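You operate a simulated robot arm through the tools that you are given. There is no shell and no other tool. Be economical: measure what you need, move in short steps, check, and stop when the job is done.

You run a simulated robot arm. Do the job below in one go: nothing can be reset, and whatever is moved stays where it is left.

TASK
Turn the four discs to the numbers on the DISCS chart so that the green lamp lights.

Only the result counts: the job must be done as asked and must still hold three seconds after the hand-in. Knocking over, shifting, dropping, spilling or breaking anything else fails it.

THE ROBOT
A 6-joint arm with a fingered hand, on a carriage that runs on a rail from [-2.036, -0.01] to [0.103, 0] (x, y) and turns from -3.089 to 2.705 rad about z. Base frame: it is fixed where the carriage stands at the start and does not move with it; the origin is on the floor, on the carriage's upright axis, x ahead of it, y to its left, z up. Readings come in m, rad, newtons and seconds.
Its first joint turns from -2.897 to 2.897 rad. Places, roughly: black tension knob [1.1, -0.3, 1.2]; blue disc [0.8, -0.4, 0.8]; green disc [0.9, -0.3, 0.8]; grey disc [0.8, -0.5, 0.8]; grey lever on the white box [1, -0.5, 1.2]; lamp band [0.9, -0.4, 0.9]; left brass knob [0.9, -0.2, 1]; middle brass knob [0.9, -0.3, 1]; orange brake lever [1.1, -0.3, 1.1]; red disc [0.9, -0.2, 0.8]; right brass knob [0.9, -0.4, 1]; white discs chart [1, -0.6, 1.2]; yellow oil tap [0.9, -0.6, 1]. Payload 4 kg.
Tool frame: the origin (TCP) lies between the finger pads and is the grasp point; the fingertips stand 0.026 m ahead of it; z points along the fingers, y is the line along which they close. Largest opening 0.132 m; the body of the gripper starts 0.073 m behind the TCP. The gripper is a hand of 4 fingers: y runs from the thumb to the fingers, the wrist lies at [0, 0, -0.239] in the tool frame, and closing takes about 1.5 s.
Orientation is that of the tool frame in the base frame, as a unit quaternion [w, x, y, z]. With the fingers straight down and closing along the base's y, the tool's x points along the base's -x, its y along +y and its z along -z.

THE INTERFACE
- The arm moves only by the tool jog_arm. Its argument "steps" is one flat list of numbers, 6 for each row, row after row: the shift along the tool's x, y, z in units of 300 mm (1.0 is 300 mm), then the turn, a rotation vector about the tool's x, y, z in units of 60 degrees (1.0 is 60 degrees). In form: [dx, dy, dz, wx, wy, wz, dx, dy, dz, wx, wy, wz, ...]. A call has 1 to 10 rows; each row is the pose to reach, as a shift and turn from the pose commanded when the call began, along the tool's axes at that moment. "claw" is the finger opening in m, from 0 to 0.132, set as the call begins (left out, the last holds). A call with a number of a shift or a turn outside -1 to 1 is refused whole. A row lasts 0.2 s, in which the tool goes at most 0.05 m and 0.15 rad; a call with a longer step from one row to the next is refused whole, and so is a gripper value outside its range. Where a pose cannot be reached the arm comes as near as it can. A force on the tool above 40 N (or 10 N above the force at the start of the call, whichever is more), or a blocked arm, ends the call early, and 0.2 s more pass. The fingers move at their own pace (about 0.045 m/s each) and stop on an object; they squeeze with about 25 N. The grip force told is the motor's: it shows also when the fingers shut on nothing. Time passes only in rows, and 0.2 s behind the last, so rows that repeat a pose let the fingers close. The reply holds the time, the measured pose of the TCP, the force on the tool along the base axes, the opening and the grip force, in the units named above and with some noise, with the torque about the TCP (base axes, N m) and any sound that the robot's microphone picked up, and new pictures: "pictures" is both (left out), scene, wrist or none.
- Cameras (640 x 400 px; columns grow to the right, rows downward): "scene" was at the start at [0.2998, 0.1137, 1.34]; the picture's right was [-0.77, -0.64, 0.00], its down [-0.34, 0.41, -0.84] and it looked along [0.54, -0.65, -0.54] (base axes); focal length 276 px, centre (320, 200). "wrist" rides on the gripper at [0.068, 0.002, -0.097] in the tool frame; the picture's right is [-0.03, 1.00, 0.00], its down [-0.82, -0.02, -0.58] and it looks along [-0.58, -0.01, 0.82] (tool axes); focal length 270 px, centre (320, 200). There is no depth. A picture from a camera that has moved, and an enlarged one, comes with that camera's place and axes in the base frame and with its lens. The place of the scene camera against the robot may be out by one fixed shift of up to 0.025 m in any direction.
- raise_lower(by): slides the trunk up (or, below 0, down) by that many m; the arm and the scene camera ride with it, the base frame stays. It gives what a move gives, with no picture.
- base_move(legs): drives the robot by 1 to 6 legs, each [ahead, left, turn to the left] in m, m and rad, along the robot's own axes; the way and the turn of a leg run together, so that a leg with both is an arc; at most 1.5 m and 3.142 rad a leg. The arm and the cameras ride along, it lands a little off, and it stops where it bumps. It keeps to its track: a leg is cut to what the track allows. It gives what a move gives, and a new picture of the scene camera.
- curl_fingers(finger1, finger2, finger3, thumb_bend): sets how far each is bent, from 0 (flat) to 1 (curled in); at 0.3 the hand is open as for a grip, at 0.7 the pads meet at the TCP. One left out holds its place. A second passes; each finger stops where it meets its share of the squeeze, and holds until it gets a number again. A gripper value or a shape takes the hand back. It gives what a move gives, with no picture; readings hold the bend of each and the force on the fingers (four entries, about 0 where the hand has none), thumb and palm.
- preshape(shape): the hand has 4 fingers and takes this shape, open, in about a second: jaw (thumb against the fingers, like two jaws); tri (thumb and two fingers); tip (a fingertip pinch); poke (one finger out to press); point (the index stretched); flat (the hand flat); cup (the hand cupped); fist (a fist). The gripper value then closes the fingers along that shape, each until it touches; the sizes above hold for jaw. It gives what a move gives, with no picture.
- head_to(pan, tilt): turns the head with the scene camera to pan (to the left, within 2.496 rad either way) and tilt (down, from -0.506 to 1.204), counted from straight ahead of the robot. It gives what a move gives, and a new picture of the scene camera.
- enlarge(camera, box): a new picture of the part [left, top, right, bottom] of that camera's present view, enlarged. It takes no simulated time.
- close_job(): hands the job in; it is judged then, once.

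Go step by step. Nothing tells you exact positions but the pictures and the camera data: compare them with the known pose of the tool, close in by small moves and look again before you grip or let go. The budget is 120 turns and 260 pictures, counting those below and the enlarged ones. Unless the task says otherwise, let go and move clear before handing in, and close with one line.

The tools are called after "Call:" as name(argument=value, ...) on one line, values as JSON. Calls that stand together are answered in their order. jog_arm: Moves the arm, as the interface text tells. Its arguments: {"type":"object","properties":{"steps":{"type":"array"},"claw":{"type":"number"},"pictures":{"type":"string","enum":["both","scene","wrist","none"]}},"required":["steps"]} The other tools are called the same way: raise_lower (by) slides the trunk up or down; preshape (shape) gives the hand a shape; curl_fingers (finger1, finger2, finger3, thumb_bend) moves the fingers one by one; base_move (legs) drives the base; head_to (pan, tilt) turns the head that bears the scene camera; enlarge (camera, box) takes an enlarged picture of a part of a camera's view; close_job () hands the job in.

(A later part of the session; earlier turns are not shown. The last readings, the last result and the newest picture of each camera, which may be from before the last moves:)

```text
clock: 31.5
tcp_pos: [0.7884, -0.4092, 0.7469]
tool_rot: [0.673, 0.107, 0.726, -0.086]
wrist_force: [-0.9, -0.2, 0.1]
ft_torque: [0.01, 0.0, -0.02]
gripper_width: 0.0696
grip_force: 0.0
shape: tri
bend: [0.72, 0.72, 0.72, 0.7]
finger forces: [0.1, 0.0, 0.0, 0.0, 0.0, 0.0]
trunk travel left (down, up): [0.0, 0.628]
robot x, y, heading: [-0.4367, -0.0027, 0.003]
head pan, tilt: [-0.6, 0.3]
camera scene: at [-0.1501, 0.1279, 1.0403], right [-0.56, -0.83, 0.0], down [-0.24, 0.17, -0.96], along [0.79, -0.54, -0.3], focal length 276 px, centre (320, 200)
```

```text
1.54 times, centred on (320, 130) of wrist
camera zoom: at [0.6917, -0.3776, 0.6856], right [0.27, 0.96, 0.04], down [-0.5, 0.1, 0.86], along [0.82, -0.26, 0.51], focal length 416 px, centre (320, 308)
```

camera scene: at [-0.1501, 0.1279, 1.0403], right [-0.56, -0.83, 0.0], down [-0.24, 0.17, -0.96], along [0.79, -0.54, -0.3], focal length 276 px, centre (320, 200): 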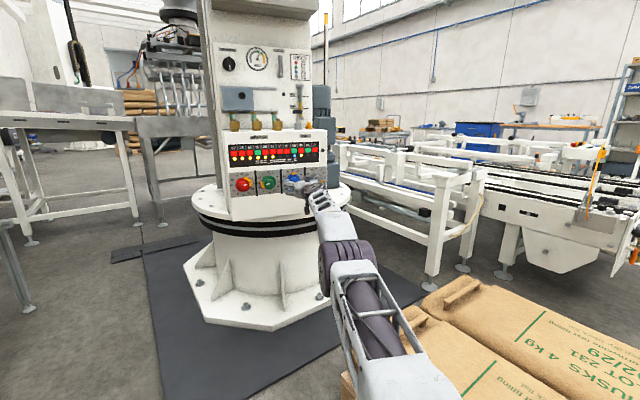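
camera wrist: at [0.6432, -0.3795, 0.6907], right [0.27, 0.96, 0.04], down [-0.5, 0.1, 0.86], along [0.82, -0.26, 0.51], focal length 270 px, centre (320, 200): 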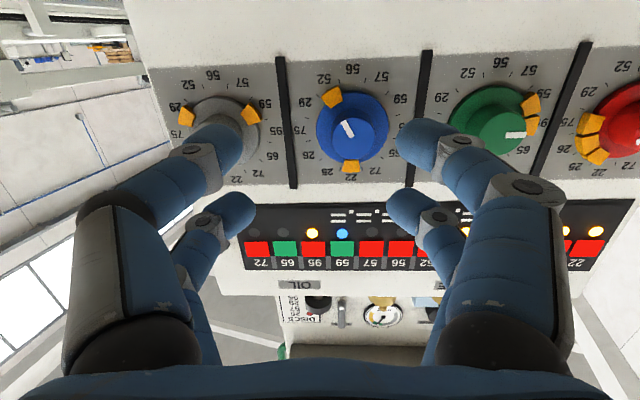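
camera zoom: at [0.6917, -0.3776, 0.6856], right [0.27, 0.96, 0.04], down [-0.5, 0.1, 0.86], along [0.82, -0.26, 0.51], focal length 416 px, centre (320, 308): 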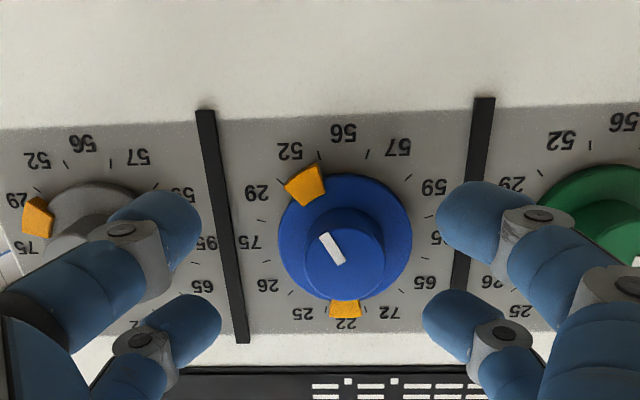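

Call:
base_move(legs=[[0.035, 0, 0]])

Call:
enlarge(camera="wrist", box=[160, 0, 480, 260])

```text
clock: 32.4
tcp_pos: [0.8239, -0.4085, 0.7476]
tool_rot: [0.673, 0.107, 0.727, -0.086]
wrist_force: [0.1, 0.6, 0.7]
ft_torque: [-0.01, 0.03, 0.02]
gripper_width: 0.0693
grip_force: 0.0
shape: tri
bend: [0.72, 0.72, 0.72, 0.7]
finger forces: [0.0, 0.0, 0.1, 0.0, 0.0, 0.0]
trunk travel left (down, up): [0.0, 0.628]
robot x, y, heading: [-0.3967, -0.0005, 0.006]
head pan, tilt: [-0.6, 0.3]
camera scene: at [-0.1157, 0.1282, 1.0403], right [-0.56, -0.83, 0.0], down [-0.24, 0.17, -0.96], along [0.79, -0.54, -0.3], focal length 276 px, centre (320, 200)
```

scene: 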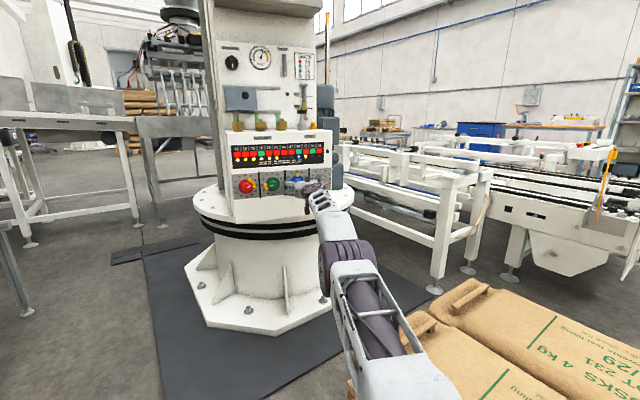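

```text
1.54 times, centred on (320, 130) of wrist
camera zoom: at [0.7263, -0.377, 0.6856], right [0.27, 0.96, 0.04], down [-0.5, 0.1, 0.86], along [0.82, -0.26, 0.51], focal length 416 px, centre (320, 308)
```

zoom: 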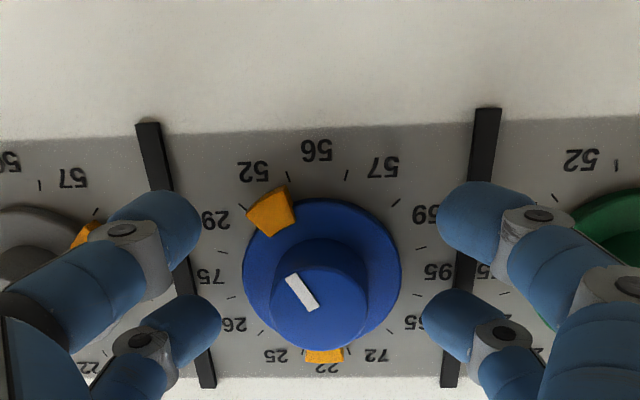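

The cap is centred between the finger pairs; now I close on it.

Call:
jog_arm(steps=[0, 0, 0, 0, 0, 0, 0, 0, 0, 0, 0, 0, 0, 0, 0, 0, 0, 0, 0, 0, 0, 0, 0, 0, 0, 0, 0, 0, 0, 0, 0, 0, 0, 0, 0, 0], claw=0.0, pictures="wrist")

```text
clock: 33.8
tcp_pos: [0.8245, -0.4082, 0.748]
tool_rot: [0.674, 0.107, 0.726, -0.086]
wrist_force: [4.5, -1.5, 2.2]
ft_torque: [-0.02, -0.01, -0.01]
gripper_width: 0.0001
grip_force: 24.7
shape: tri
bend: [0.61, 0.73, 0.73, 0.7]
finger forces: [0.1, 19.5, 20.6, 0.0, 0.0, 0.0]
trunk travel left (down, up): [0.0, 0.628]
robot x, y, heading: [-0.4008, -0.0027, -0.001]
head pan, tilt: [-0.6, 0.3]
camera wrist: at [0.7265, -0.377, 0.6863], right [0.27, 0.96, 0.04], down [-0.5, 0.1, 0.86], along [0.82, -0.26, 0.51], focal length 270 px, centre (320, 200)
```

wrist: 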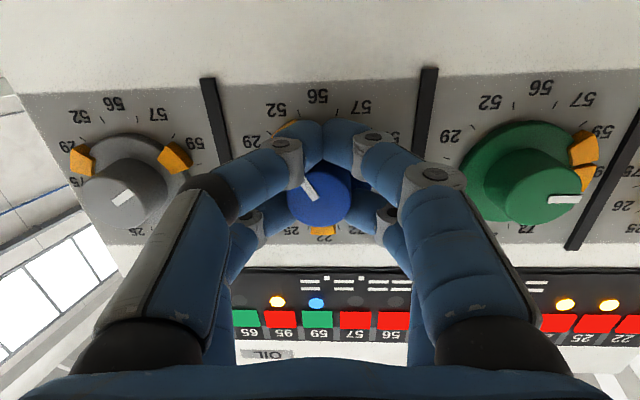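

The fingers cage the cap; I'll try the −30° turn (counter-clockwise).

Call:
jog_arm(steps=[0, 0, 0, 0, 0, -0.12, 0, 0, 0, 0, 0, -0.25, 0, 0, 0, 0, 0, -0.37, 0, 0, 0, 0, 0, -0.5, 0, 0, 0, 0, 0, -0.5], pictures="wrist")

```text
clock: 35.0
tcp_pos: [0.8225, -0.4093, 0.7481]
tool_rot: [0.628, -0.084, 0.729, -0.258]
wrist_force: [6.0, -10.9, 5.9]
ft_torque: [0.08, -0.08, -0.27]
gripper_width: 0.0
grip_force: 25.0
shape: tri
bend: [0.61, 0.73, 0.73, 0.7]
finger forces: [0.1, 15.5, 25.9, 0.0, 0.0, 0.0]
trunk travel left (down, up): [0.0, 0.628]
robot x, y, heading: [-0.4004, -0.004, 0.002]
head pan, tilt: [-0.6, 0.3]
camera wrist: at [0.7162, -0.411, 0.694], right [0.21, 0.86, -0.46], down [-0.4, 0.5, 0.77], along [0.89, 0.02, 0.45], focal length 270 px, centre (320, 200)
```

wrist: 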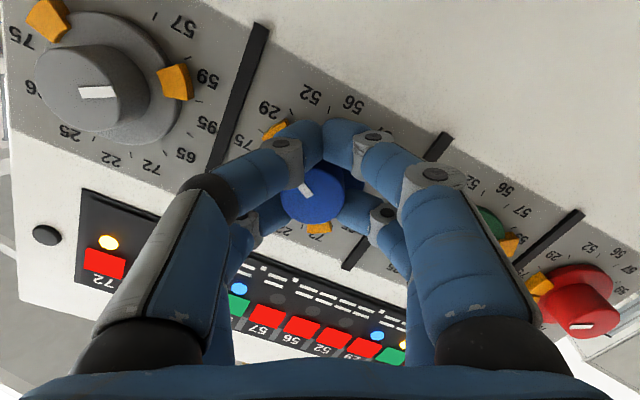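

It turned: lamp 72 is on and the doubled lamp moved to 29. I'll open and check the blue disc's setting.

Call:
jog_arm(steps=[0, 0, 0, 0, 0, 0, 0, 0, 0, 0, 0, 0, 0, 0, 0, 0, 0, 0, 0, 0, 0, 0, 0, 0, 0, 0, 0, 0, 0, 0], claw=0.07, pictures="none")

Call:
enlarge(camera="wrist", box=[180, 50, 460, 260])

```text
clock: 36.2
tcp_pos: [0.8245, -0.4075, 0.7472]
tool_rot: [0.628, -0.085, 0.729, -0.257]
wrist_force: [-0.4, -0.2, -0.2]
ft_torque: [-0.02, -0.01, 0.02]
gripper_width: 0.0695
grip_force: 0.0
shape: tri
bend: [0.72, 0.72, 0.72, 0.7]
finger forces: [0.0, 0.1, 0.0, 0.1, 0.1, 0.0]
trunk travel left (down, up): [0.0, 0.628]
robot x, y, heading: [-0.3978, -0.004, 0.002]
head pan, tilt: [-0.6, 0.3]
```

```text
1.90 times, centred on (320, 155) of wrist
camera zoom: at [0.7167, -0.4099, 0.6935], right [0.21, 0.86, -0.46], down [-0.4, 0.5, 0.77], along [0.89, 0.03, 0.45], focal length 515 px, centre (320, 286)
```

zoom: 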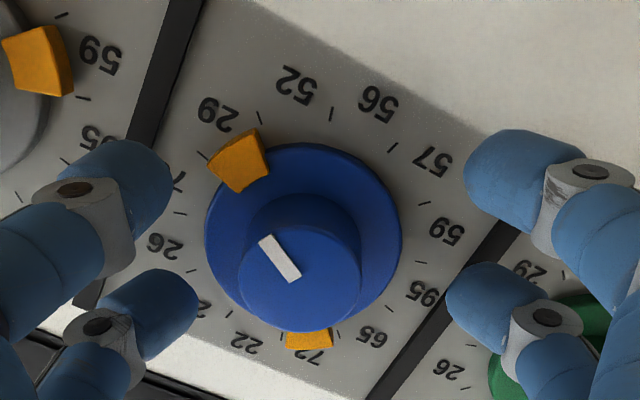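

Blue now reads 29. I'll back out, roll the hand back, and shift over to grey.

Call:
base_move(legs=[[-0.075, 0, 0]])

Call:
jog_arm(steps=[0, 0, 0, 0, 0, 0.13, 0, 0, 0, 0, 0, 0.25, 0, 0, 0, 0, 0, 0.38, 0, 0, 0, 0, 0, 0.5], pictures="none")

Call:
jog_arm(steps=[0, -0.12, -0.01, 0, 0, 0, 0, -0.24, -0.02, 0, 0, 0, 0, -0.36, -0.03, 0, 0, 0], pictures="wrist")

```text
clock: 37.2
tcp_pos: [0.7492, -0.4068, 0.7468]
tool_rot: [0.628, -0.085, 0.729, -0.257]
wrist_force: [0.1, 0.4, -0.2]
ft_torque: [-0.01, 0.0, 0.01]
gripper_width: 0.0696
grip_force: 0.0
shape: tri
bend: [0.72, 0.72, 0.72, 0.7]
finger forces: [0.1, 0.1, 0.1, 0.1, 0.0, 0.0]
trunk travel left (down, up): [0.0, 0.628]
robot x, y, heading: [-0.4753, -0.0039, 0.0]
head pan, tilt: [-0.6, 0.3]
camera scene: at [-0.1898, 0.1281, 1.0403], right [-0.56, -0.83, 0.0], down [-0.24, 0.17, -0.96], along [0.79, -0.54, -0.3], focal length 276 px, centre (320, 200)
```

scene: 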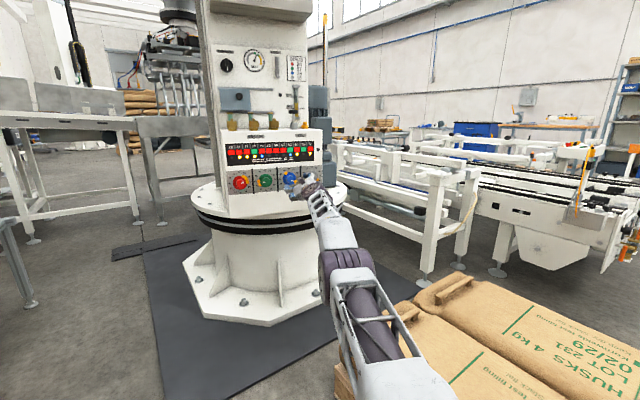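

```text
clock: 38.2
tcp_pos: [0.7501, -0.4074, 0.7469]
tool_rot: [0.674, 0.107, 0.726, -0.085]
wrist_force: [-0.2, 0.4, 0.2]
ft_torque: [0.02, 0.03, 0.02]
gripper_width: 0.0697
grip_force: 0.1
shape: tri
bend: [0.72, 0.72, 0.72, 0.7]
finger forces: [0.0, 0.0, 0.0, 0.0, 0.0, 0.0]
trunk travel left (down, up): [0.0, 0.628]
robot x, y, heading: [-0.4746, -0.0041, 0.002]
head pan, tilt: [-0.6, 0.3]
```

```text
clock: 39.0
tcp_pos: [0.6954, -0.506, 0.7392]
tool_rot: [0.674, 0.107, 0.726, -0.087]
wrist_force: [0.7, 0.1, -0.6]
ft_torque: [-0.02, -0.07, -0.03]
gripper_width: 0.0698
grip_force: 0.0
shape: tri
bend: [0.72, 0.72, 0.72, 0.7]
finger forces: [0.1, 0.0, 0.1, 0.0, 0.0, 0.0]
out of reach, approached as far as the arm can: row 1, 2, 3
trunk travel left (down, up): [0.0, 0.628]
robot x, y, heading: [-0.4799, -0.0012, 0.007]
head pan, tilt: [-0.6, 0.3]
camera wrist: at [0.5975, -0.4742, 0.6798], right [0.27, 0.96, 0.04], down [-0.5, 0.1, 0.86], along [0.82, -0.26, 0.51], focal length 270 px, centre (320, 200)
```

wrist: 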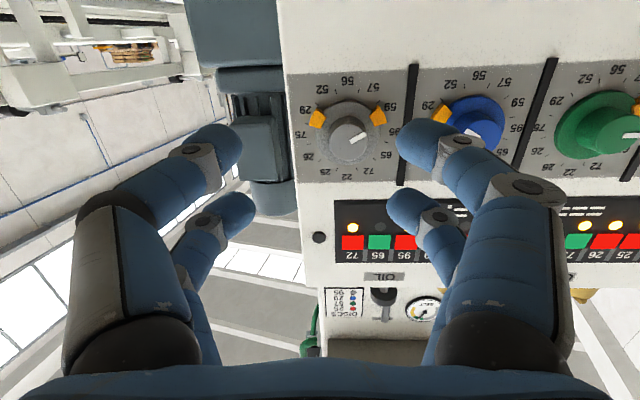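

Call:
jog_arm(steps=[-0.027, -0.015, 0, 0, 0, 0], pictures="none")

Call:
base_move(legs=[[0.06, 0, 0]])

Call:
enlarge(camera="wrist", box=[160, 0, 480, 260])

```text
clock: 39.4
tcp_pos: [0.691, -0.51, 0.7478]
tool_rot: [0.673, 0.108, 0.726, -0.087]
wrist_force: [-0.6, 0.8, 0.1]
ft_torque: [-0.01, 0.01, 0.0]
gripper_width: 0.0699
grip_force: 0.0
shape: tri
bend: [0.72, 0.72, 0.72, 0.7]
finger forces: [0.1, 0.0, 0.1, 0.1, 0.0, 0.0]
trunk travel left (down, up): [0.0, 0.628]
robot x, y, heading: [-0.4749, -0.0014, 0.002]
head pan, tilt: [-0.6, 0.3]
```

```text
clock: 40.4
tcp_pos: [0.7504, -0.5083, 0.7473]
tool_rot: [0.673, 0.107, 0.727, -0.086]
wrist_force: [-0.1, -0.1, 0.1]
ft_torque: [0.01, 0.03, 0.01]
gripper_width: 0.0698
grip_force: 0.0
shape: tri
bend: [0.72, 0.72, 0.72, 0.7]
finger forces: [0.1, 0.0, 0.0, 0.1, 0.0, 0.0]
trunk travel left (down, up): [0.0, 0.628]
robot x, y, heading: [-0.4157, -0.0038, 0.004]
head pan, tilt: [-0.6, 0.3]
camera scene: at [-0.1328, 0.1287, 1.0403], right [-0.56, -0.83, 0.0], down [-0.24, 0.17, -0.96], along [0.79, -0.54, -0.3], focal length 276 px, centre (320, 200)
```

scene: 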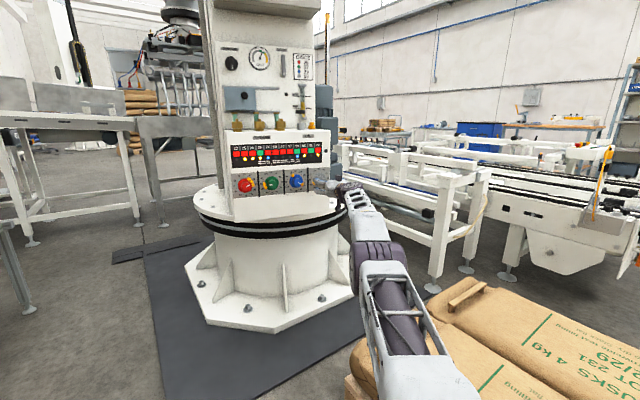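

```text
1.54 times, centred on (320, 130) of wrist
camera zoom: at [0.6521, -0.4775, 0.6866], right [0.27, 0.96, 0.04], down [-0.5, 0.1, 0.86], along [0.82, -0.26, 0.51], focal length 416 px, centre (320, 308)
```

zoom: 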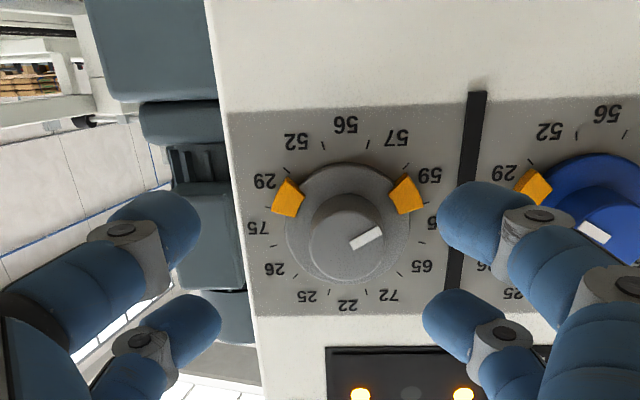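

Call:
base_move(legs=[[0.044, 0, 0]])

Call:
enlarge(camera="wrist", box=[160, 0, 480, 260])

```text
clock: 41.2
tcp_pos: [0.7936, -0.5093, 0.7484]
tool_rot: [0.674, 0.107, 0.726, -0.086]
wrist_force: [1.1, 0.0, -0.6]
ft_torque: [-0.01, 0.0, 0.02]
gripper_width: 0.0697
grip_force: 0.1
shape: tri
bend: [0.72, 0.72, 0.72, 0.7]
finger forces: [0.0, 0.1, 0.0, 0.1, 0.1, 0.0]
trunk travel left (down, up): [0.0, 0.628]
robot x, y, heading: [-0.3779, -0.0027, 0.004]
head pan, tilt: [-0.6, 0.3]
camera scene: at [-0.0893, 0.129, 1.0403], right [-0.56, -0.83, 0.0], down [-0.24, 0.17, -0.96], along [0.79, -0.54, -0.3], focal length 276 px, centre (320, 200)
```

scene: 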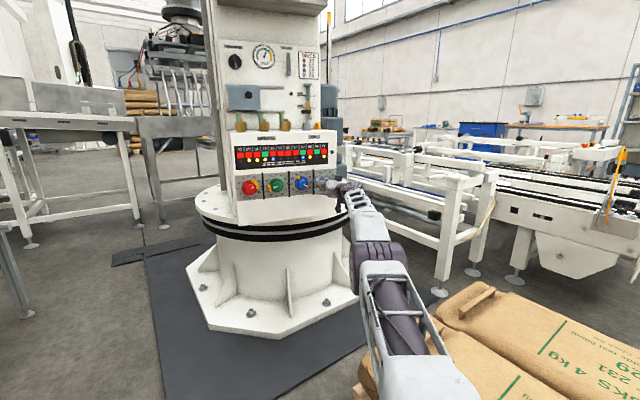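

```text
1.54 times, centred on (320, 130) of wrist
camera zoom: at [0.6958, -0.4768, 0.6866], right [0.27, 0.96, 0.04], down [-0.5, 0.1, 0.86], along [0.82, -0.26, 0.51], focal length 416 px, centre (320, 308)
```

zoom: 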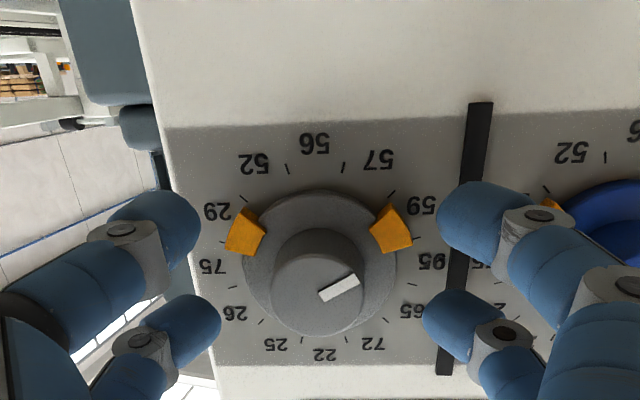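

Centred on grey; close and turn +30° (clockwise).

Call:
jog_arm(steps=[0, 0, 0, 0, 0, 0, 0, 0, 0, 0, 0, 0, 0, 0, 0, 0, 0, 0, 0, 0, 0, 0, 0, 0, 0, 0, 0, 0, 0, 0, 0, 0, 0, 0, 0, 0], claw=0.0, pictures="none")

Call:
jog_arm(steps=[0, 0, 0, 0, 0, 0.12, 0, 0, 0, 0, 0, 0.25, 0, 0, 0, 0, 0, 0.37, 0, 0, 0, 0, 0, 0.5, 0, 0, 0, 0, 0, 0.5], pictures="none")

Call:
jog_arm(steps=[0, 0, 0, 0, 0, 0, 0, 0, 0, 0, 0, 0, 0, 0, 0, 0, 0, 0, 0, 0, 0, 0, 0, 0, 0, 0, 0, 0, 0, 0], claw=0.07, pictures="wrist")

```text
clock: 42.6
tcp_pos: [0.7935, -0.5076, 0.7493]
tool_rot: [0.674, 0.107, 0.726, -0.086]
wrist_force: [4.8, -2.2, 2.8]
ft_torque: [-0.03, 0.01, 0.01]
gripper_width: 0.0001
grip_force: 25.4
shape: tri
bend: [0.6, 0.73, 0.73, 0.7]
finger forces: [0.0, 18.7, 18.4, 0.1, 0.0, 0.1]
trunk travel left (down, up): [0.0, 0.628]
robot x, y, heading: [-0.3747, -0.0022, 0.009]
head pan, tilt: [-0.6, 0.3]
```

```text
clock: 43.9
tcp_pos: [0.7936, -0.5067, 0.7501]
tool_rot: [0.673, 0.291, 0.673, 0.092]
wrist_force: [4.7, 0.8, 10.3]
ft_torque: [-0.12, -0.17, 0.19]
gripper_width: 0.0
grip_force: 25.2
shape: tri
bend: [0.6, 0.73, 0.73, 0.7]
finger forces: [0.0, 25.7, 16.1, 0.1, 0.1, 0.0]
trunk travel left (down, up): [0.0, 0.628]
robot x, y, heading: [-0.3707, -0.0014, 0.003]
head pan, tilt: [-0.6, 0.3]
```

```text
clock: 45.0
tcp_pos: [0.7941, -0.508, 0.7489]
tool_rot: [0.673, 0.292, 0.674, 0.092]
wrist_force: [0.1, 0.3, 0.4]
ft_torque: [-0.02, -0.01, 0.03]
gripper_width: 0.0696
grip_force: 0.0
shape: tri
bend: [0.72, 0.72, 0.72, 0.7]
finger forces: [0.0, 0.1, 0.0, 0.1, 0.0, 0.0]
trunk travel left (down, up): [0.0, 0.628]
robot x, y, heading: [-0.3739, -0.0036, 0.006]
head pan, tilt: [-0.6, 0.3]
camera wrist: at [0.7061, -0.4439, 0.6979], right [0.27, 0.8, 0.54], down [-0.62, -0.28, 0.73], along [0.74, -0.53, 0.42], focal length 270 px, centre (320, 200)
```

wrist: 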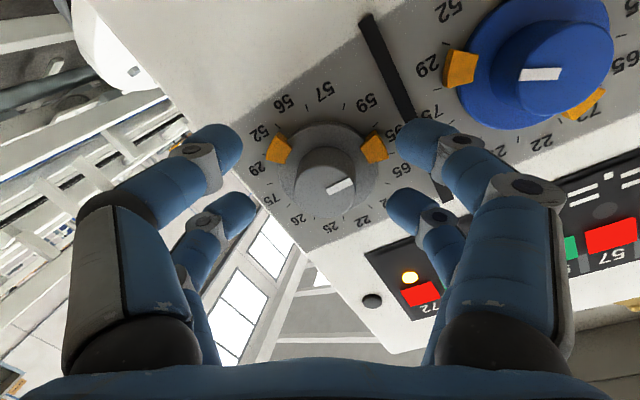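

Call:
base_move(legs=[[-0.1, 0, 0]])

Call:
enlarge(camera="scene", box=[215, 125, 345, 210])

Call:
jog_arm(steps=[0.06, 0.104, 0.0, 0, 0, 0, 0.12, 0.208, 0.015, 0, 0, 0, 0.18, 0.312, 0.03, 0, 0, 0, 0.24, 0.416, 0.05, 0, 0, 0, 0.3, 0.52, 0.07, 0, 0, 0, 0.36, 0.626, 0.087, 0, 0, 0], pictures="wrist")

```text
clock: 46.2
tcp_pos: [0.6951, -0.5088, 0.7496]
tool_rot: [0.673, 0.291, 0.674, 0.092]
wrist_force: [-0.5, 0.4, 0.7]
ft_torque: [0.05, 0.0, -0.03]
gripper_width: 0.0696
grip_force: 0.0
shape: tri
bend: [0.72, 0.72, 0.72, 0.7]
finger forces: [0.0, 0.0, 0.1, 0.0, 0.1, 0.0]
trunk travel left (down, up): [0.0, 0.628]
robot x, y, heading: [-0.4728, -0.0029, 0.003]
head pan, tilt: [-0.6, 0.3]
camera scene: at [-0.1884, 0.1283, 1.0403], right [-0.56, -0.83, 0.0], down [-0.24, 0.17, -0.96], along [0.79, -0.54, -0.3], focal length 276 px, centre (320, 200)
```

scene: 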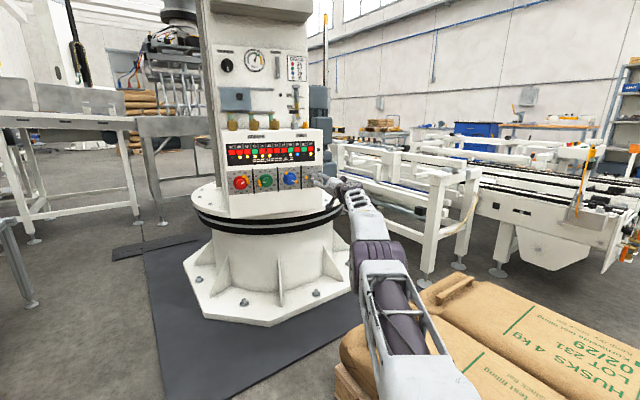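

```text
4.71 times, centred on (280, 168) of scene
camera zoom: at [-0.1884, 0.1283, 1.0403], right [-0.56, -0.83, 0.0], down [-0.24, 0.17, -0.96], along [0.79, -0.54, -0.3], focal length 1299 px, centre (508, 353)
```

zoom: 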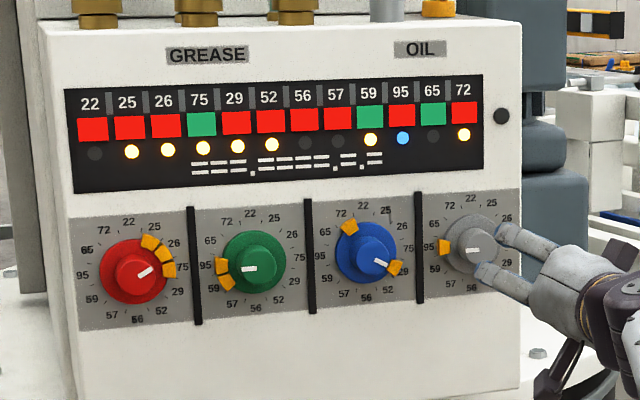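

```text
clock: 47.6
tcp_pos: [0.7871, -0.3088, 0.7548]
tool_rot: [0.673, 0.291, 0.674, 0.091]
wrist_force: [-0.8, 0.2, 0.9]
ft_torque: [0.0, -0.02, 0.07]
gripper_width: 0.0697
grip_force: 0.1
shape: tri
bend: [0.72, 0.72, 0.72, 0.7]
finger forces: [0.0, 0.1, 0.1, 0.0, 0.0, 0.1]
out of reach, approached as far as the arm can: row 1, 2, 3, 4, 5, 6
trunk travel left (down, up): [0.0, 0.628]
robot x, y, heading: [-0.4741, 0.0, 0.003]
head pan, tilt: [-0.6, 0.3]
camera wrist: at [0.6994, -0.2457, 0.7029], right [0.27, 0.8, 0.54], down [-0.62, -0.28, 0.73], along [0.74, -0.53, 0.42], focal length 270 px, centre (320, 200)
```

wrist: 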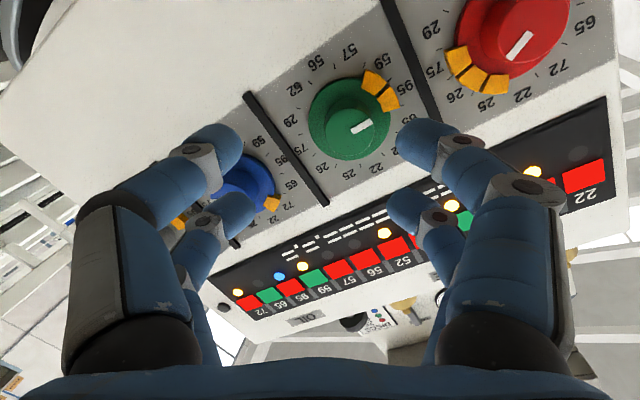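

Lamps confirm grey 95 and blue 29. Driving in on green.

Call:
base_move(legs=[[0.045, 0, 0]])

Call:
enlarge(camera="wrist", box=[160, 0, 480, 260])

```text
clock: 48.5
tcp_pos: [0.832, -0.3114, 0.7534]
tool_rot: [0.673, 0.292, 0.674, 0.09]
wrist_force: [-0.1, 0.1, -0.4]
ft_torque: [0.02, 0.0, 0.01]
gripper_width: 0.0696
grip_force: 0.0
shape: tri
bend: [0.72, 0.72, 0.72, 0.7]
finger forces: [0.0, 0.1, 0.0, 0.1, 0.0, 0.1]
trunk travel left (down, up): [0.0, 0.628]
robot x, y, heading: [-0.429, -0.0043, 0.006]
head pan, tilt: [-0.6, 0.3]
camera scene: at [-0.1438, 0.128, 1.0403], right [-0.56, -0.83, 0.0], down [-0.24, 0.17, -0.96], along [0.79, -0.54, -0.3], focal length 276 px, centre (320, 200)
```

scene: 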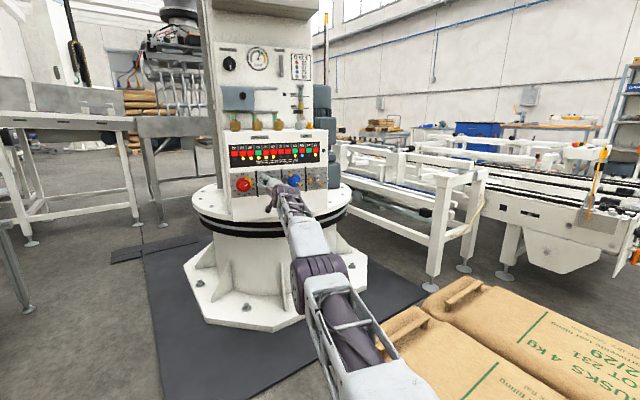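

```text
1.54 times, centred on (320, 130) of wrist
camera zoom: at [0.7433, -0.2473, 0.7028], right [0.27, 0.8, 0.54], down [-0.62, -0.28, 0.73], along [0.74, -0.53, 0.42], focal length 416 px, centre (320, 308)
```

zoom: 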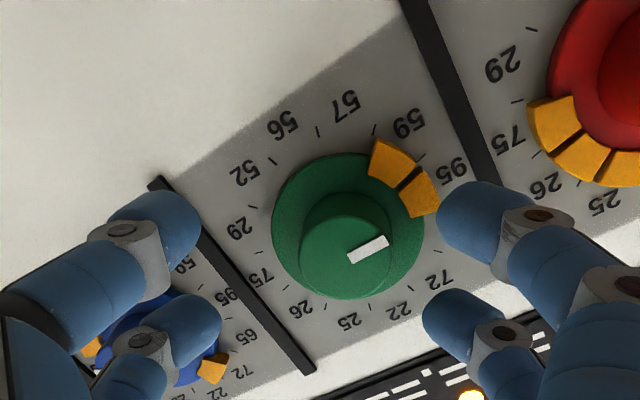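

Call:
jog_arm(steps=[0.01, 0.017, 0, 0, 0, 0], pictures="none")

Call:
base_move(legs=[[0.021, 0, 0]])

Call:
enlarge(camera="wrist", box=[160, 0, 480, 260])

```text
clock: 48.9
tcp_pos: [0.8326, -0.3045, 0.7533]
tool_rot: [0.673, 0.291, 0.674, 0.09]
wrist_force: [0.5, 0.0, -1.0]
ft_torque: [0.03, 0.01, -0.04]
gripper_width: 0.0697
grip_force: 0.1
shape: tri
bend: [0.72, 0.72, 0.72, 0.7]
finger forces: [0.0, 0.1, 0.1, 0.0, 0.0, 0.0]
trunk travel left (down, up): [0.0, 0.628]
robot x, y, heading: [-0.4281, -0.0026, 0.002]
head pan, tilt: [-0.6, 0.3]
```

```text
clock: 49.7
tcp_pos: [0.8523, -0.3047, 0.7536]
tool_rot: [0.673, 0.292, 0.674, 0.091]
wrist_force: [0.9, 0.2, -0.1]
ft_torque: [0.0, -0.02, -0.02]
gripper_width: 0.0696
grip_force: 0.0
shape: tri
bend: [0.72, 0.72, 0.72, 0.7]
finger forces: [0.0, 0.0, 0.0, 0.1, 0.0, 0.0]
trunk travel left (down, up): [0.0, 0.628]
robot x, y, heading: [-0.4086, -0.0009, 0.004]
head pan, tilt: [-0.6, 0.3]
camera scene: at [-0.1233, 0.128, 1.0403], right [-0.56, -0.83, 0.0], down [-0.24, 0.17, -0.96], along [0.79, -0.54, -0.3], focal length 276 px, centre (320, 200)
```

scene: 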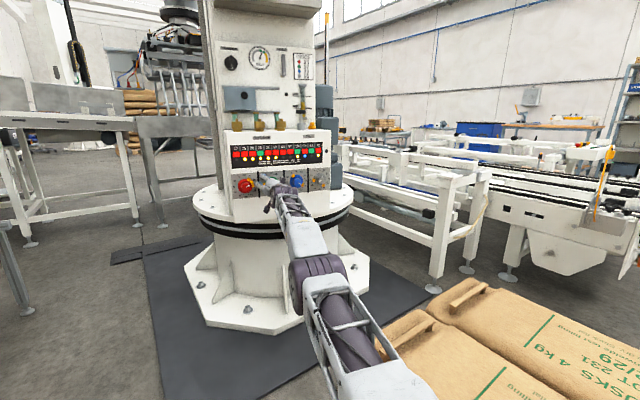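

```text
1.54 times, centred on (320, 130) of wrist
camera zoom: at [0.7656, -0.2417, 0.7026], right [0.27, 0.8, 0.54], down [-0.62, -0.28, 0.73], along [0.74, -0.53, 0.42], focal length 416 px, centre (320, 308)
```

zoom: 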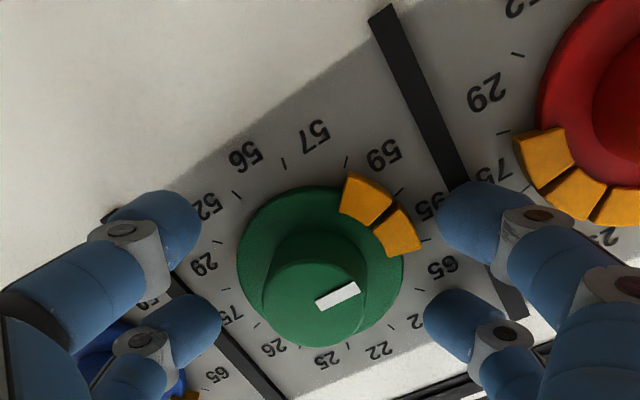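

Centred on green; close and turn −60°.

Call:
jog_arm(steps=[0, 0, 0, 0, 0, 0, 0, 0, 0, 0, 0, 0, 0, 0, 0, 0, 0, 0, 0, 0, 0, 0, 0, 0, 0, 0, 0, 0, 0, 0, 0, 0, 0, 0, 0, 0], claw=0.0, pictures="none")

Call:
jog_arm(steps=[0, 0, 0, 0, 0, -0.12, 0, 0, 0, 0, 0, -0.24, 0, 0, 0, 0, 0, -0.37, 0, 0, 0, 0, 0, -0.5, 0, 0, 0, 0, 0, -0.63, 0, 0, 0, 0, 0, -0.76, 0, 0, 0, 0, 0, -0.88, 0, 0, 0, 0, 0, -1.0, 0, 0, 0, 0, 0, -1.0], pictures="none")

Call:
jog_arm(steps=[0, 0, 0, 0, 0, 0, 0, 0, 0, 0, 0, 0, 0, 0, 0, 0, 0, 0, 0, 0, 0, 0, 0, 0, 0, 0, 0, 0, 0, 0], claw=0.07, pictures="wrist")

```text
clock: 51.1
tcp_pos: [0.853, -0.3074, 0.7546]
tool_rot: [0.674, 0.293, 0.673, 0.089]
wrist_force: [4.5, -4.1, 4.9]
ft_torque: [0.01, -0.17, 0.09]
gripper_width: 0.0001
grip_force: 24.7
shape: tri
bend: [0.6, 0.73, 0.73, 0.7]
finger forces: [0.0, 19.6, 17.1, 0.1, 0.0, 0.0]
trunk travel left (down, up): [0.0, 0.628]
robot x, y, heading: [-0.4079, -0.0056, 0.002]
head pan, tilt: [-0.6, 0.3]
```

```text
clock: 53.1
tcp_pos: [0.8541, -0.3069, 0.7537]
tool_rot: [0.628, -0.084, 0.729, -0.259]
wrist_force: [-1.7, -8.3, 9.3]
ft_torque: [-0.08, -0.33, -0.29]
gripper_width: 0.0001
grip_force: 24.7
shape: tri
bend: [0.6, 0.73, 0.73, 0.7]
finger forces: [0.1, 17.2, 24.7, 0.1, 0.0, 0.1]
trunk travel left (down, up): [0.0, 0.628]
robot x, y, heading: [-0.4103, -0.0037, 0.006]
head pan, tilt: [-0.6, 0.3]
```

```text
clock: 54.3
tcp_pos: [0.8531, -0.306, 0.7533]
tool_rot: [0.628, -0.084, 0.73, -0.258]
wrist_force: [0.0, -0.6, 0.4]
ft_torque: [0.01, -0.01, -0.03]
gripper_width: 0.0693
grip_force: 0.1
shape: tri
bend: [0.72, 0.72, 0.72, 0.7]
finger forces: [0.0, 0.0, 0.0, 0.0, 0.0, 0.0]
trunk travel left (down, up): [0.0, 0.628]
robot x, y, heading: [-0.4099, -0.003, 0.001]
head pan, tilt: [-0.6, 0.3]
camera wrist: at [0.7471, -0.3072, 0.699], right [0.21, 0.86, -0.46], down [-0.4, 0.5, 0.77], along [0.89, 0.02, 0.45], focal length 270 px, centre (320, 200)
```

wrist: 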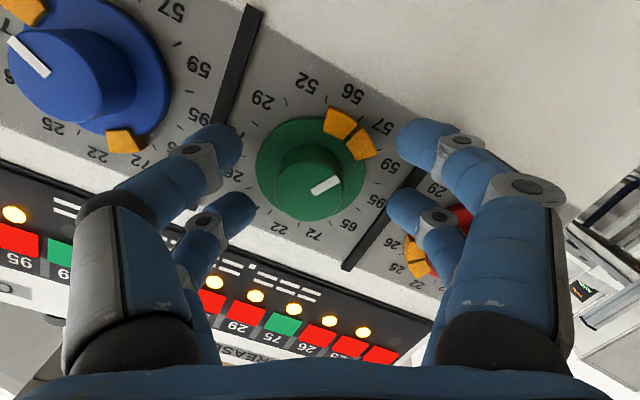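

Green is at 57. On to red: back out, roll to neutral and shift left.

Call:
base_move(legs=[[-0.08, 0, 0]])

Call:
jog_arm(steps=[0, 0, 0, 0, 0, 0.13, 0, 0, 0, 0, 0, 0.25, 0, 0, 0, 0, 0, 0.38, 0, 0, 0, 0, 0, 0.5], pictures="none")

Call:
jog_arm(steps=[0, 0.11, -0.02, 0, 0, 0, 0, 0.22, -0.045, 0, 0, 0, 0, 0.335, -0.067, 0, 0, 0], pictures="wrist")

```text
clock: 55.4
tcp_pos: [0.7746, -0.3049, 0.753]
tool_rot: [0.628, -0.084, 0.729, -0.258]
wrist_force: [-0.3, -0.8, 0.0]
ft_torque: [0.04, 0.02, -0.01]
gripper_width: 0.0695
grip_force: 0.0
shape: tri
bend: [0.72, 0.72, 0.72, 0.7]
finger forces: [0.0, 0.0, 0.0, 0.0, 0.1, 0.0]
trunk travel left (down, up): [0.0, 0.628]
robot x, y, heading: [-0.4905, -0.0041, 0.002]
head pan, tilt: [-0.6, 0.3]
camera scene: at [-0.2028, 0.1279, 1.0403], right [-0.56, -0.83, 0.0], down [-0.24, 0.17, -0.96], along [0.79, -0.54, -0.3], focal length 276 px, centre (320, 200)
```

scene: 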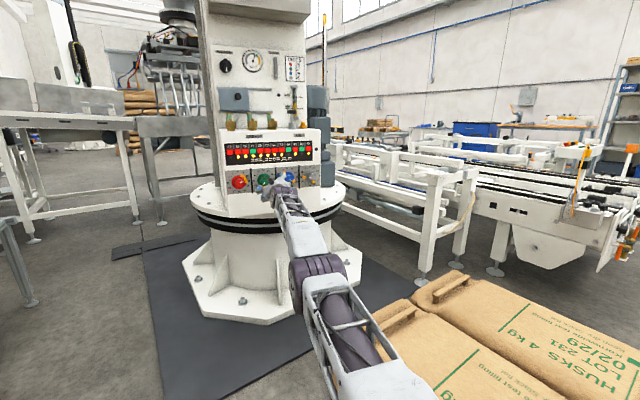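

```text
clock: 56.4
tcp_pos: [0.7747, -0.3036, 0.7517]
tool_rot: [0.673, 0.109, 0.726, -0.086]
wrist_force: [-0.5, 0.1, -0.6]
ft_torque: [-0.03, 0.01, 0.01]
gripper_width: 0.0693
grip_force: 0.0
shape: tri
bend: [0.72, 0.72, 0.72, 0.7]
finger forces: [0.0, 0.1, 0.0, 0.0, 0.0, 0.0]
trunk travel left (down, up): [0.0, 0.628]
robot x, y, heading: [-0.491, -0.0014, 0.001]
head pan, tilt: [-0.6, 0.3]
```

```text
clock: 57.1
tcp_pos: [0.798, -0.2043, 0.7596]
tool_rot: [0.674, 0.107, 0.726, -0.087]
wrist_force: [-0.9, 0.4, 0.4]
ft_torque: [0.01, 0.02, 0.02]
gripper_width: 0.0698
grip_force: 0.1
shape: tri
bend: [0.72, 0.72, 0.72, 0.7]
finger forces: [0.1, 0.1, 0.0, 0.0, 0.0, 0.0]
out of reach, approached as far as the arm can: row 1, 2, 3
trunk travel left (down, up): [0.0, 0.628]
robot x, y, heading: [-0.4896, -0.0, 0.005]
head pan, tilt: [-0.6, 0.3]
camera wrist: at [0.7002, -0.1729, 0.6981], right [0.27, 0.96, 0.04], down [-0.5, 0.1, 0.86], along [0.82, -0.26, 0.51], focal length 270 px, centre (320, 200)
```

wrist: 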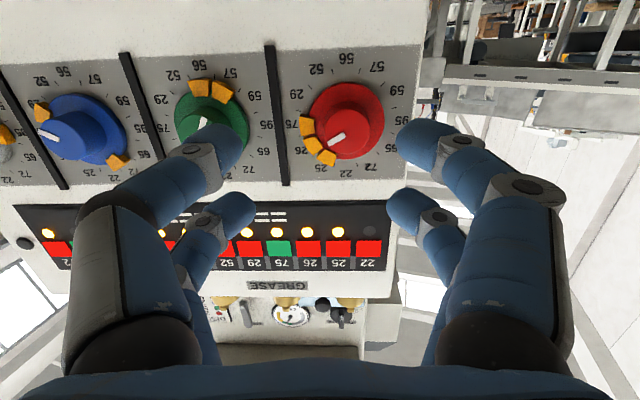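

Call:
base_move(legs=[[0.05, 0, 0]])

Call:
enlarge(camera="wrist", box=[160, 0, 480, 260])

```text
clock: 58.1
tcp_pos: [0.8462, -0.2034, 0.7583]
tool_rot: [0.674, 0.107, 0.726, -0.086]
wrist_force: [0.9, 0.1, -0.7]
ft_torque: [0.0, 0.0, 0.02]
gripper_width: 0.0699
grip_force: 0.0
shape: tri
bend: [0.72, 0.72, 0.72, 0.7]
finger forces: [0.1, 0.0, 0.0, 0.0, 0.1, 0.1]
trunk travel left (down, up): [0.0, 0.628]
robot x, y, heading: [-0.4388, 0.0007, 0.005]
head pan, tilt: [-0.6, 0.3]
camera scene: at [-0.1542, 0.1283, 1.0403], right [-0.56, -0.83, 0.0], down [-0.24, 0.17, -0.96], along [0.79, -0.54, -0.3], focal length 276 px, centre (320, 200)
```

scene: 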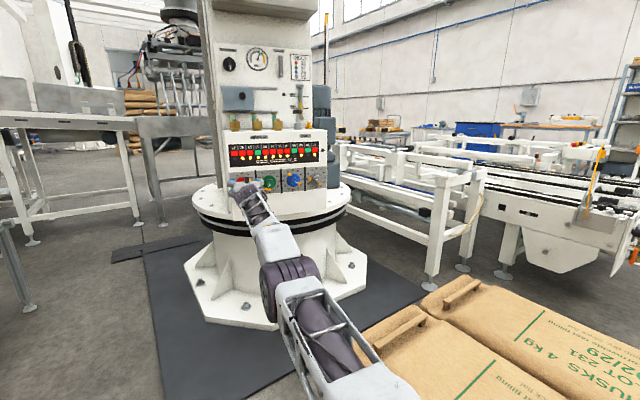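

```text
1.54 times, centred on (320, 130) of wrist
camera zoom: at [0.7492, -0.1715, 0.6979], right [0.27, 0.96, 0.04], down [-0.5, 0.1, 0.86], along [0.82, -0.26, 0.51], focal length 416 px, centre (320, 308)
```

zoom: 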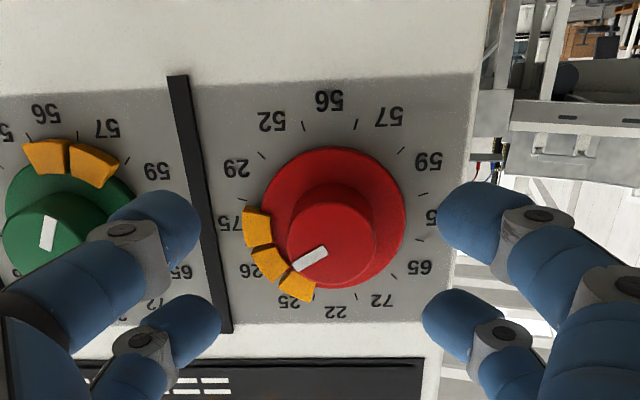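

Call:
jog_arm(steps=[0.012, -0.014, 0, 0, 0, 0], pictures="none")

Call:
base_move(legs=[[0.035, 0, 0]])

Call:
enlarge(camera="wrist", box=[160, 0, 480, 260])

```text
clock: 58.5
tcp_pos: [0.8455, -0.2072, 0.756]
tool_rot: [0.673, 0.108, 0.727, -0.087]
wrist_force: [-0.3, 0.8, 0.5]
ft_torque: [0.02, 0.0, 0.02]
gripper_width: 0.0695
grip_force: 0.1
shape: tri
bend: [0.72, 0.72, 0.72, 0.7]
finger forces: [0.0, 0.0, 0.1, 0.0, 0.1, 0.1]
trunk travel left (down, up): [0.0, 0.628]
robot x, y, heading: [-0.4405, -0.0005, 0.003]
head pan, tilt: [-0.6, 0.3]
```

```text
clock: 59.3
tcp_pos: [0.8808, -0.2042, 0.7567]
tool_rot: [0.673, 0.106, 0.727, -0.085]
wrist_force: [-10.3, 3.5, -3.2]
ft_torque: [-0.17, -0.09, 0.46]
gripper_width: 0.0697
grip_force: 0.0
shape: tri
bend: [0.72, 0.74, 0.72, 0.7]
finger forces: [0.1, 10.4, 0.0, 0.0, 0.0, 0.0]
trunk travel left (down, up): [0.0, 0.628]
robot x, y, heading: [-0.4088, -0.0012, 0.007]
head pan, tilt: [-0.6, 0.3]
camera scene: at [-0.1202, 0.129, 1.0403], right [-0.56, -0.83, 0.0], down [-0.24, 0.17, -0.96], along [0.79, -0.54, -0.3], focal length 276 px, centre (320, 200)
```

scene: 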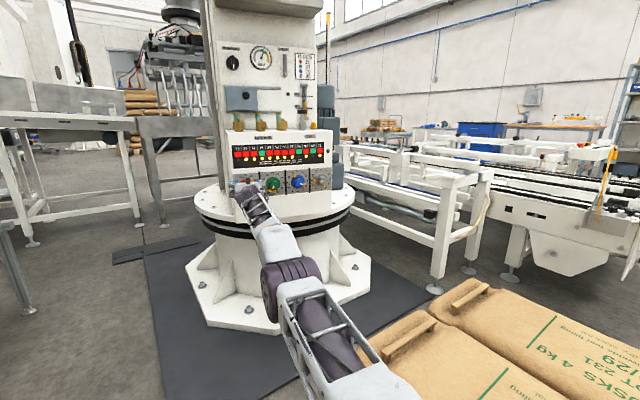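

```text
1.54 times, centred on (320, 130) of wrist
camera zoom: at [0.7832, -0.1734, 0.695], right [0.27, 0.96, 0.04], down [-0.5, 0.1, 0.86], along [0.82, -0.26, 0.51], focal length 416 px, centre (320, 308)
```

zoom: 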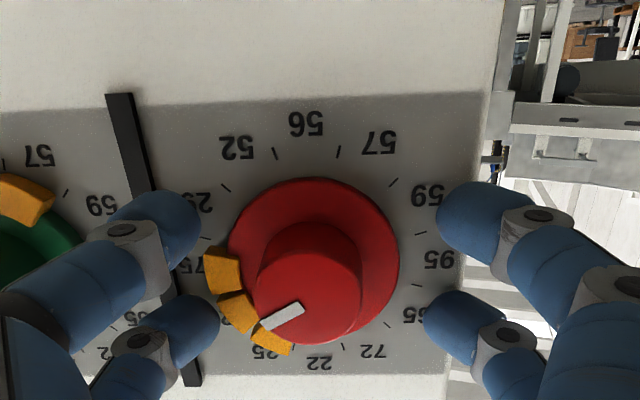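

A finger just touches a tab, so I'm a little deep and right; back off 8 mm and shift 3 mm.

Call:
base_move(legs=[[-0.01, 0, 0]])

Call:
jog_arm(steps=[0.007, -0.014, 0, 0, 0, 0], pictures="wrist")

```text
clock: 60.1
tcp_pos: [0.8716, -0.2048, 0.757]
tool_rot: [0.673, 0.108, 0.727, -0.087]
wrist_force: [-1.5, -0.8, -0.1]
ft_torque: [-0.02, -0.01, -0.01]
gripper_width: 0.0699
grip_force: 0.1
shape: tri
bend: [0.72, 0.72, 0.72, 0.7]
finger forces: [0.0, 0.0, 0.0, 0.0, 0.0, 0.0]
trunk travel left (down, up): [0.0, 0.628]
robot x, y, heading: [-0.4113, 0.0021, 0.009]
head pan, tilt: [-0.6, 0.3]
camera scene: at [-0.1298, 0.1288, 1.0403], right [-0.56, -0.83, 0.0], down [-0.24, 0.17, -0.96], along [0.79, -0.54, -0.3], focal length 276 px, centre (320, 200)
```

scene: 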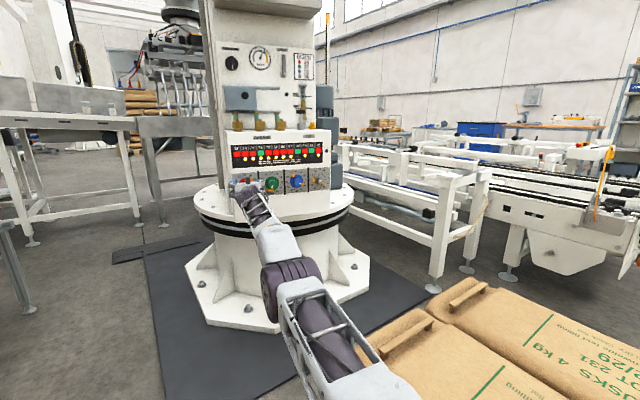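

```text
clock: 60.5
tcp_pos: [0.8697, -0.2094, 0.7533]
tool_rot: [0.673, 0.107, 0.727, -0.086]
wrist_force: [-0.4, 0.1, -0.2]
ft_torque: [-0.02, 0.02, 0.04]
gripper_width: 0.0701
grip_force: 0.1
shape: tri
bend: [0.72, 0.72, 0.72, 0.7]
finger forces: [0.0, 0.1, 0.0, 0.0, 0.1, 0.1]
trunk travel left (down, up): [0.0, 0.628]
robot x, y, heading: [-0.416, -0.0059, 0.007]
head pan, tilt: [-0.6, 0.3]
camera wrist: at [0.7729, -0.1777, 0.6925], right [0.27, 0.96, 0.04], down [-0.5, 0.1, 0.86], along [0.82, -0.26, 0.51], focal length 270 px, centre (320, 200)
```

wrist: 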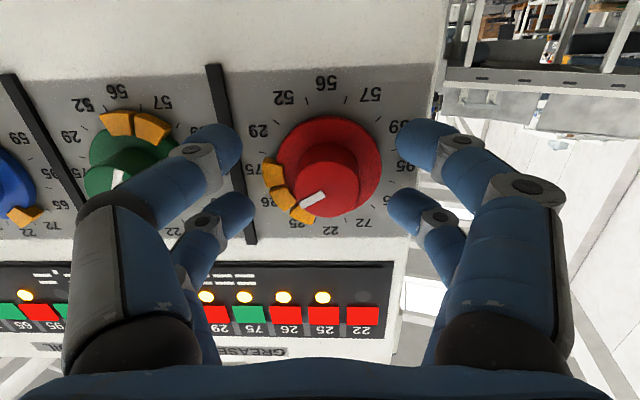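

Call:
jog_arm(steps=[0, 0.009, 0, 0, 0, 0, 0, 0.009, 0, 0, 0, 0, 0, 0.009, 0, 0, 0, 0, 0, 0.009, 0, 0, 0, 0, 0, 0.009, 0, 0, 0, 0, 0, 0.009, 0, 0, 0, 0, 0, 0.009, 0, 0, 0, 0], claw=0.0, pictures="wrist")

```text
clock: 62.1
tcp_pos: [0.8704, -0.206, 0.7546]
tool_rot: [0.673, 0.107, 0.727, -0.086]
wrist_force: [8.1, -1.0, 2.8]
ft_torque: [0.0, -0.14, 0.11]
gripper_width: 0.0016
grip_force: 25.2
shape: tri
bend: [0.7, 0.72, 0.72, 0.7]
finger forces: [0.1, 20.6, 20.1, 0.1, 0.0, 0.1]
trunk travel left (down, up): [0.0, 0.628]
robot x, y, heading: [-0.412, -0.0023, 0.002]
head pan, tilt: [-0.6, 0.3]
camera wrist: at [0.7736, -0.1749, 0.6929], right [0.27, 0.96, 0.04], down [-0.5, 0.1, 0.86], along [0.82, -0.26, 0.51], focal length 270 px, centre (320, 200)
```

wrist: 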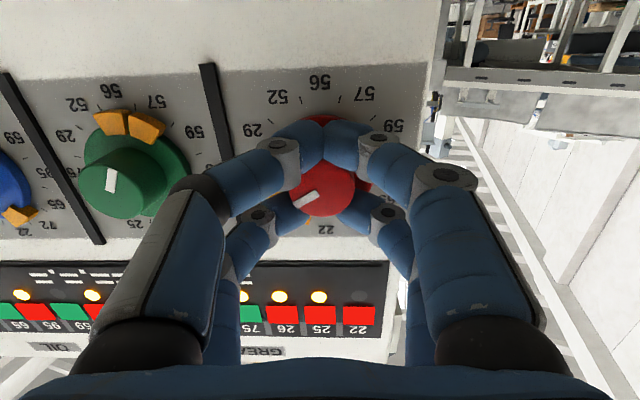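

Caged like the others; turn −30° and open.

Call:
jog_arm(steps=[0, 0, 0, 0, 0, -0.12, 0, 0, 0, 0, 0, -0.25, 0, 0, 0, 0, 0, -0.37, 0, 0, 0, 0, 0, -0.5, 0, 0, 0, 0, 0, -0.5], pictures="none")

Call:
jog_arm(steps=[0, 0, 0, 0, 0, 0, 0, 0, 0, 0, 0, 0, 0, 0, 0, 0, 0, 0, 0, 0, 0, 0, 0, 0, 0, 0, 0, 0, 0, 0], claw=0.07, pictures="wrist")

```text
clock: 63.3
tcp_pos: [0.8709, -0.2068, 0.7549]
tool_rot: [0.628, -0.085, 0.73, -0.258]
wrist_force: [6.3, -4.2, 6.4]
ft_torque: [-0.06, -0.41, -0.09]
gripper_width: 0.0014
grip_force: 25.2
shape: tri
bend: [0.7, 0.72, 0.72, 0.7]
finger forces: [0.0, 20.9, 25.6, 0.0, 0.1, 0.0]
trunk travel left (down, up): [0.0, 0.628]
robot x, y, heading: [-0.4168, -0.0023, 0.004]
head pan, tilt: [-0.6, 0.3]
```

```text
clock: 64.5
tcp_pos: [0.8714, -0.2067, 0.7553]
tool_rot: [0.628, -0.085, 0.73, -0.256]
wrist_force: [0.5, 0.3, 1.0]
ft_torque: [-0.01, 0.01, -0.01]
gripper_width: 0.0694
grip_force: 0.0
shape: tri
bend: [0.72, 0.72, 0.72, 0.7]
finger forces: [0.0, 0.1, 0.0, 0.1, 0.0, 0.0]
trunk travel left (down, up): [0.0, 0.628]
robot x, y, heading: [-0.4155, -0.0028, 0.002]
head pan, tilt: [-0.6, 0.3]
camera wrist: at [0.7646, -0.2084, 0.7006], right [0.2, 0.86, -0.46], down [-0.4, 0.5, 0.77], along [0.9, 0.03, 0.45], focal length 270 px, centre (320, 200)
```

wrist: 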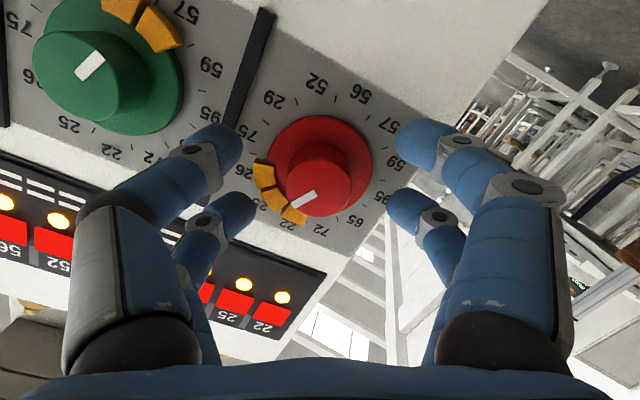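

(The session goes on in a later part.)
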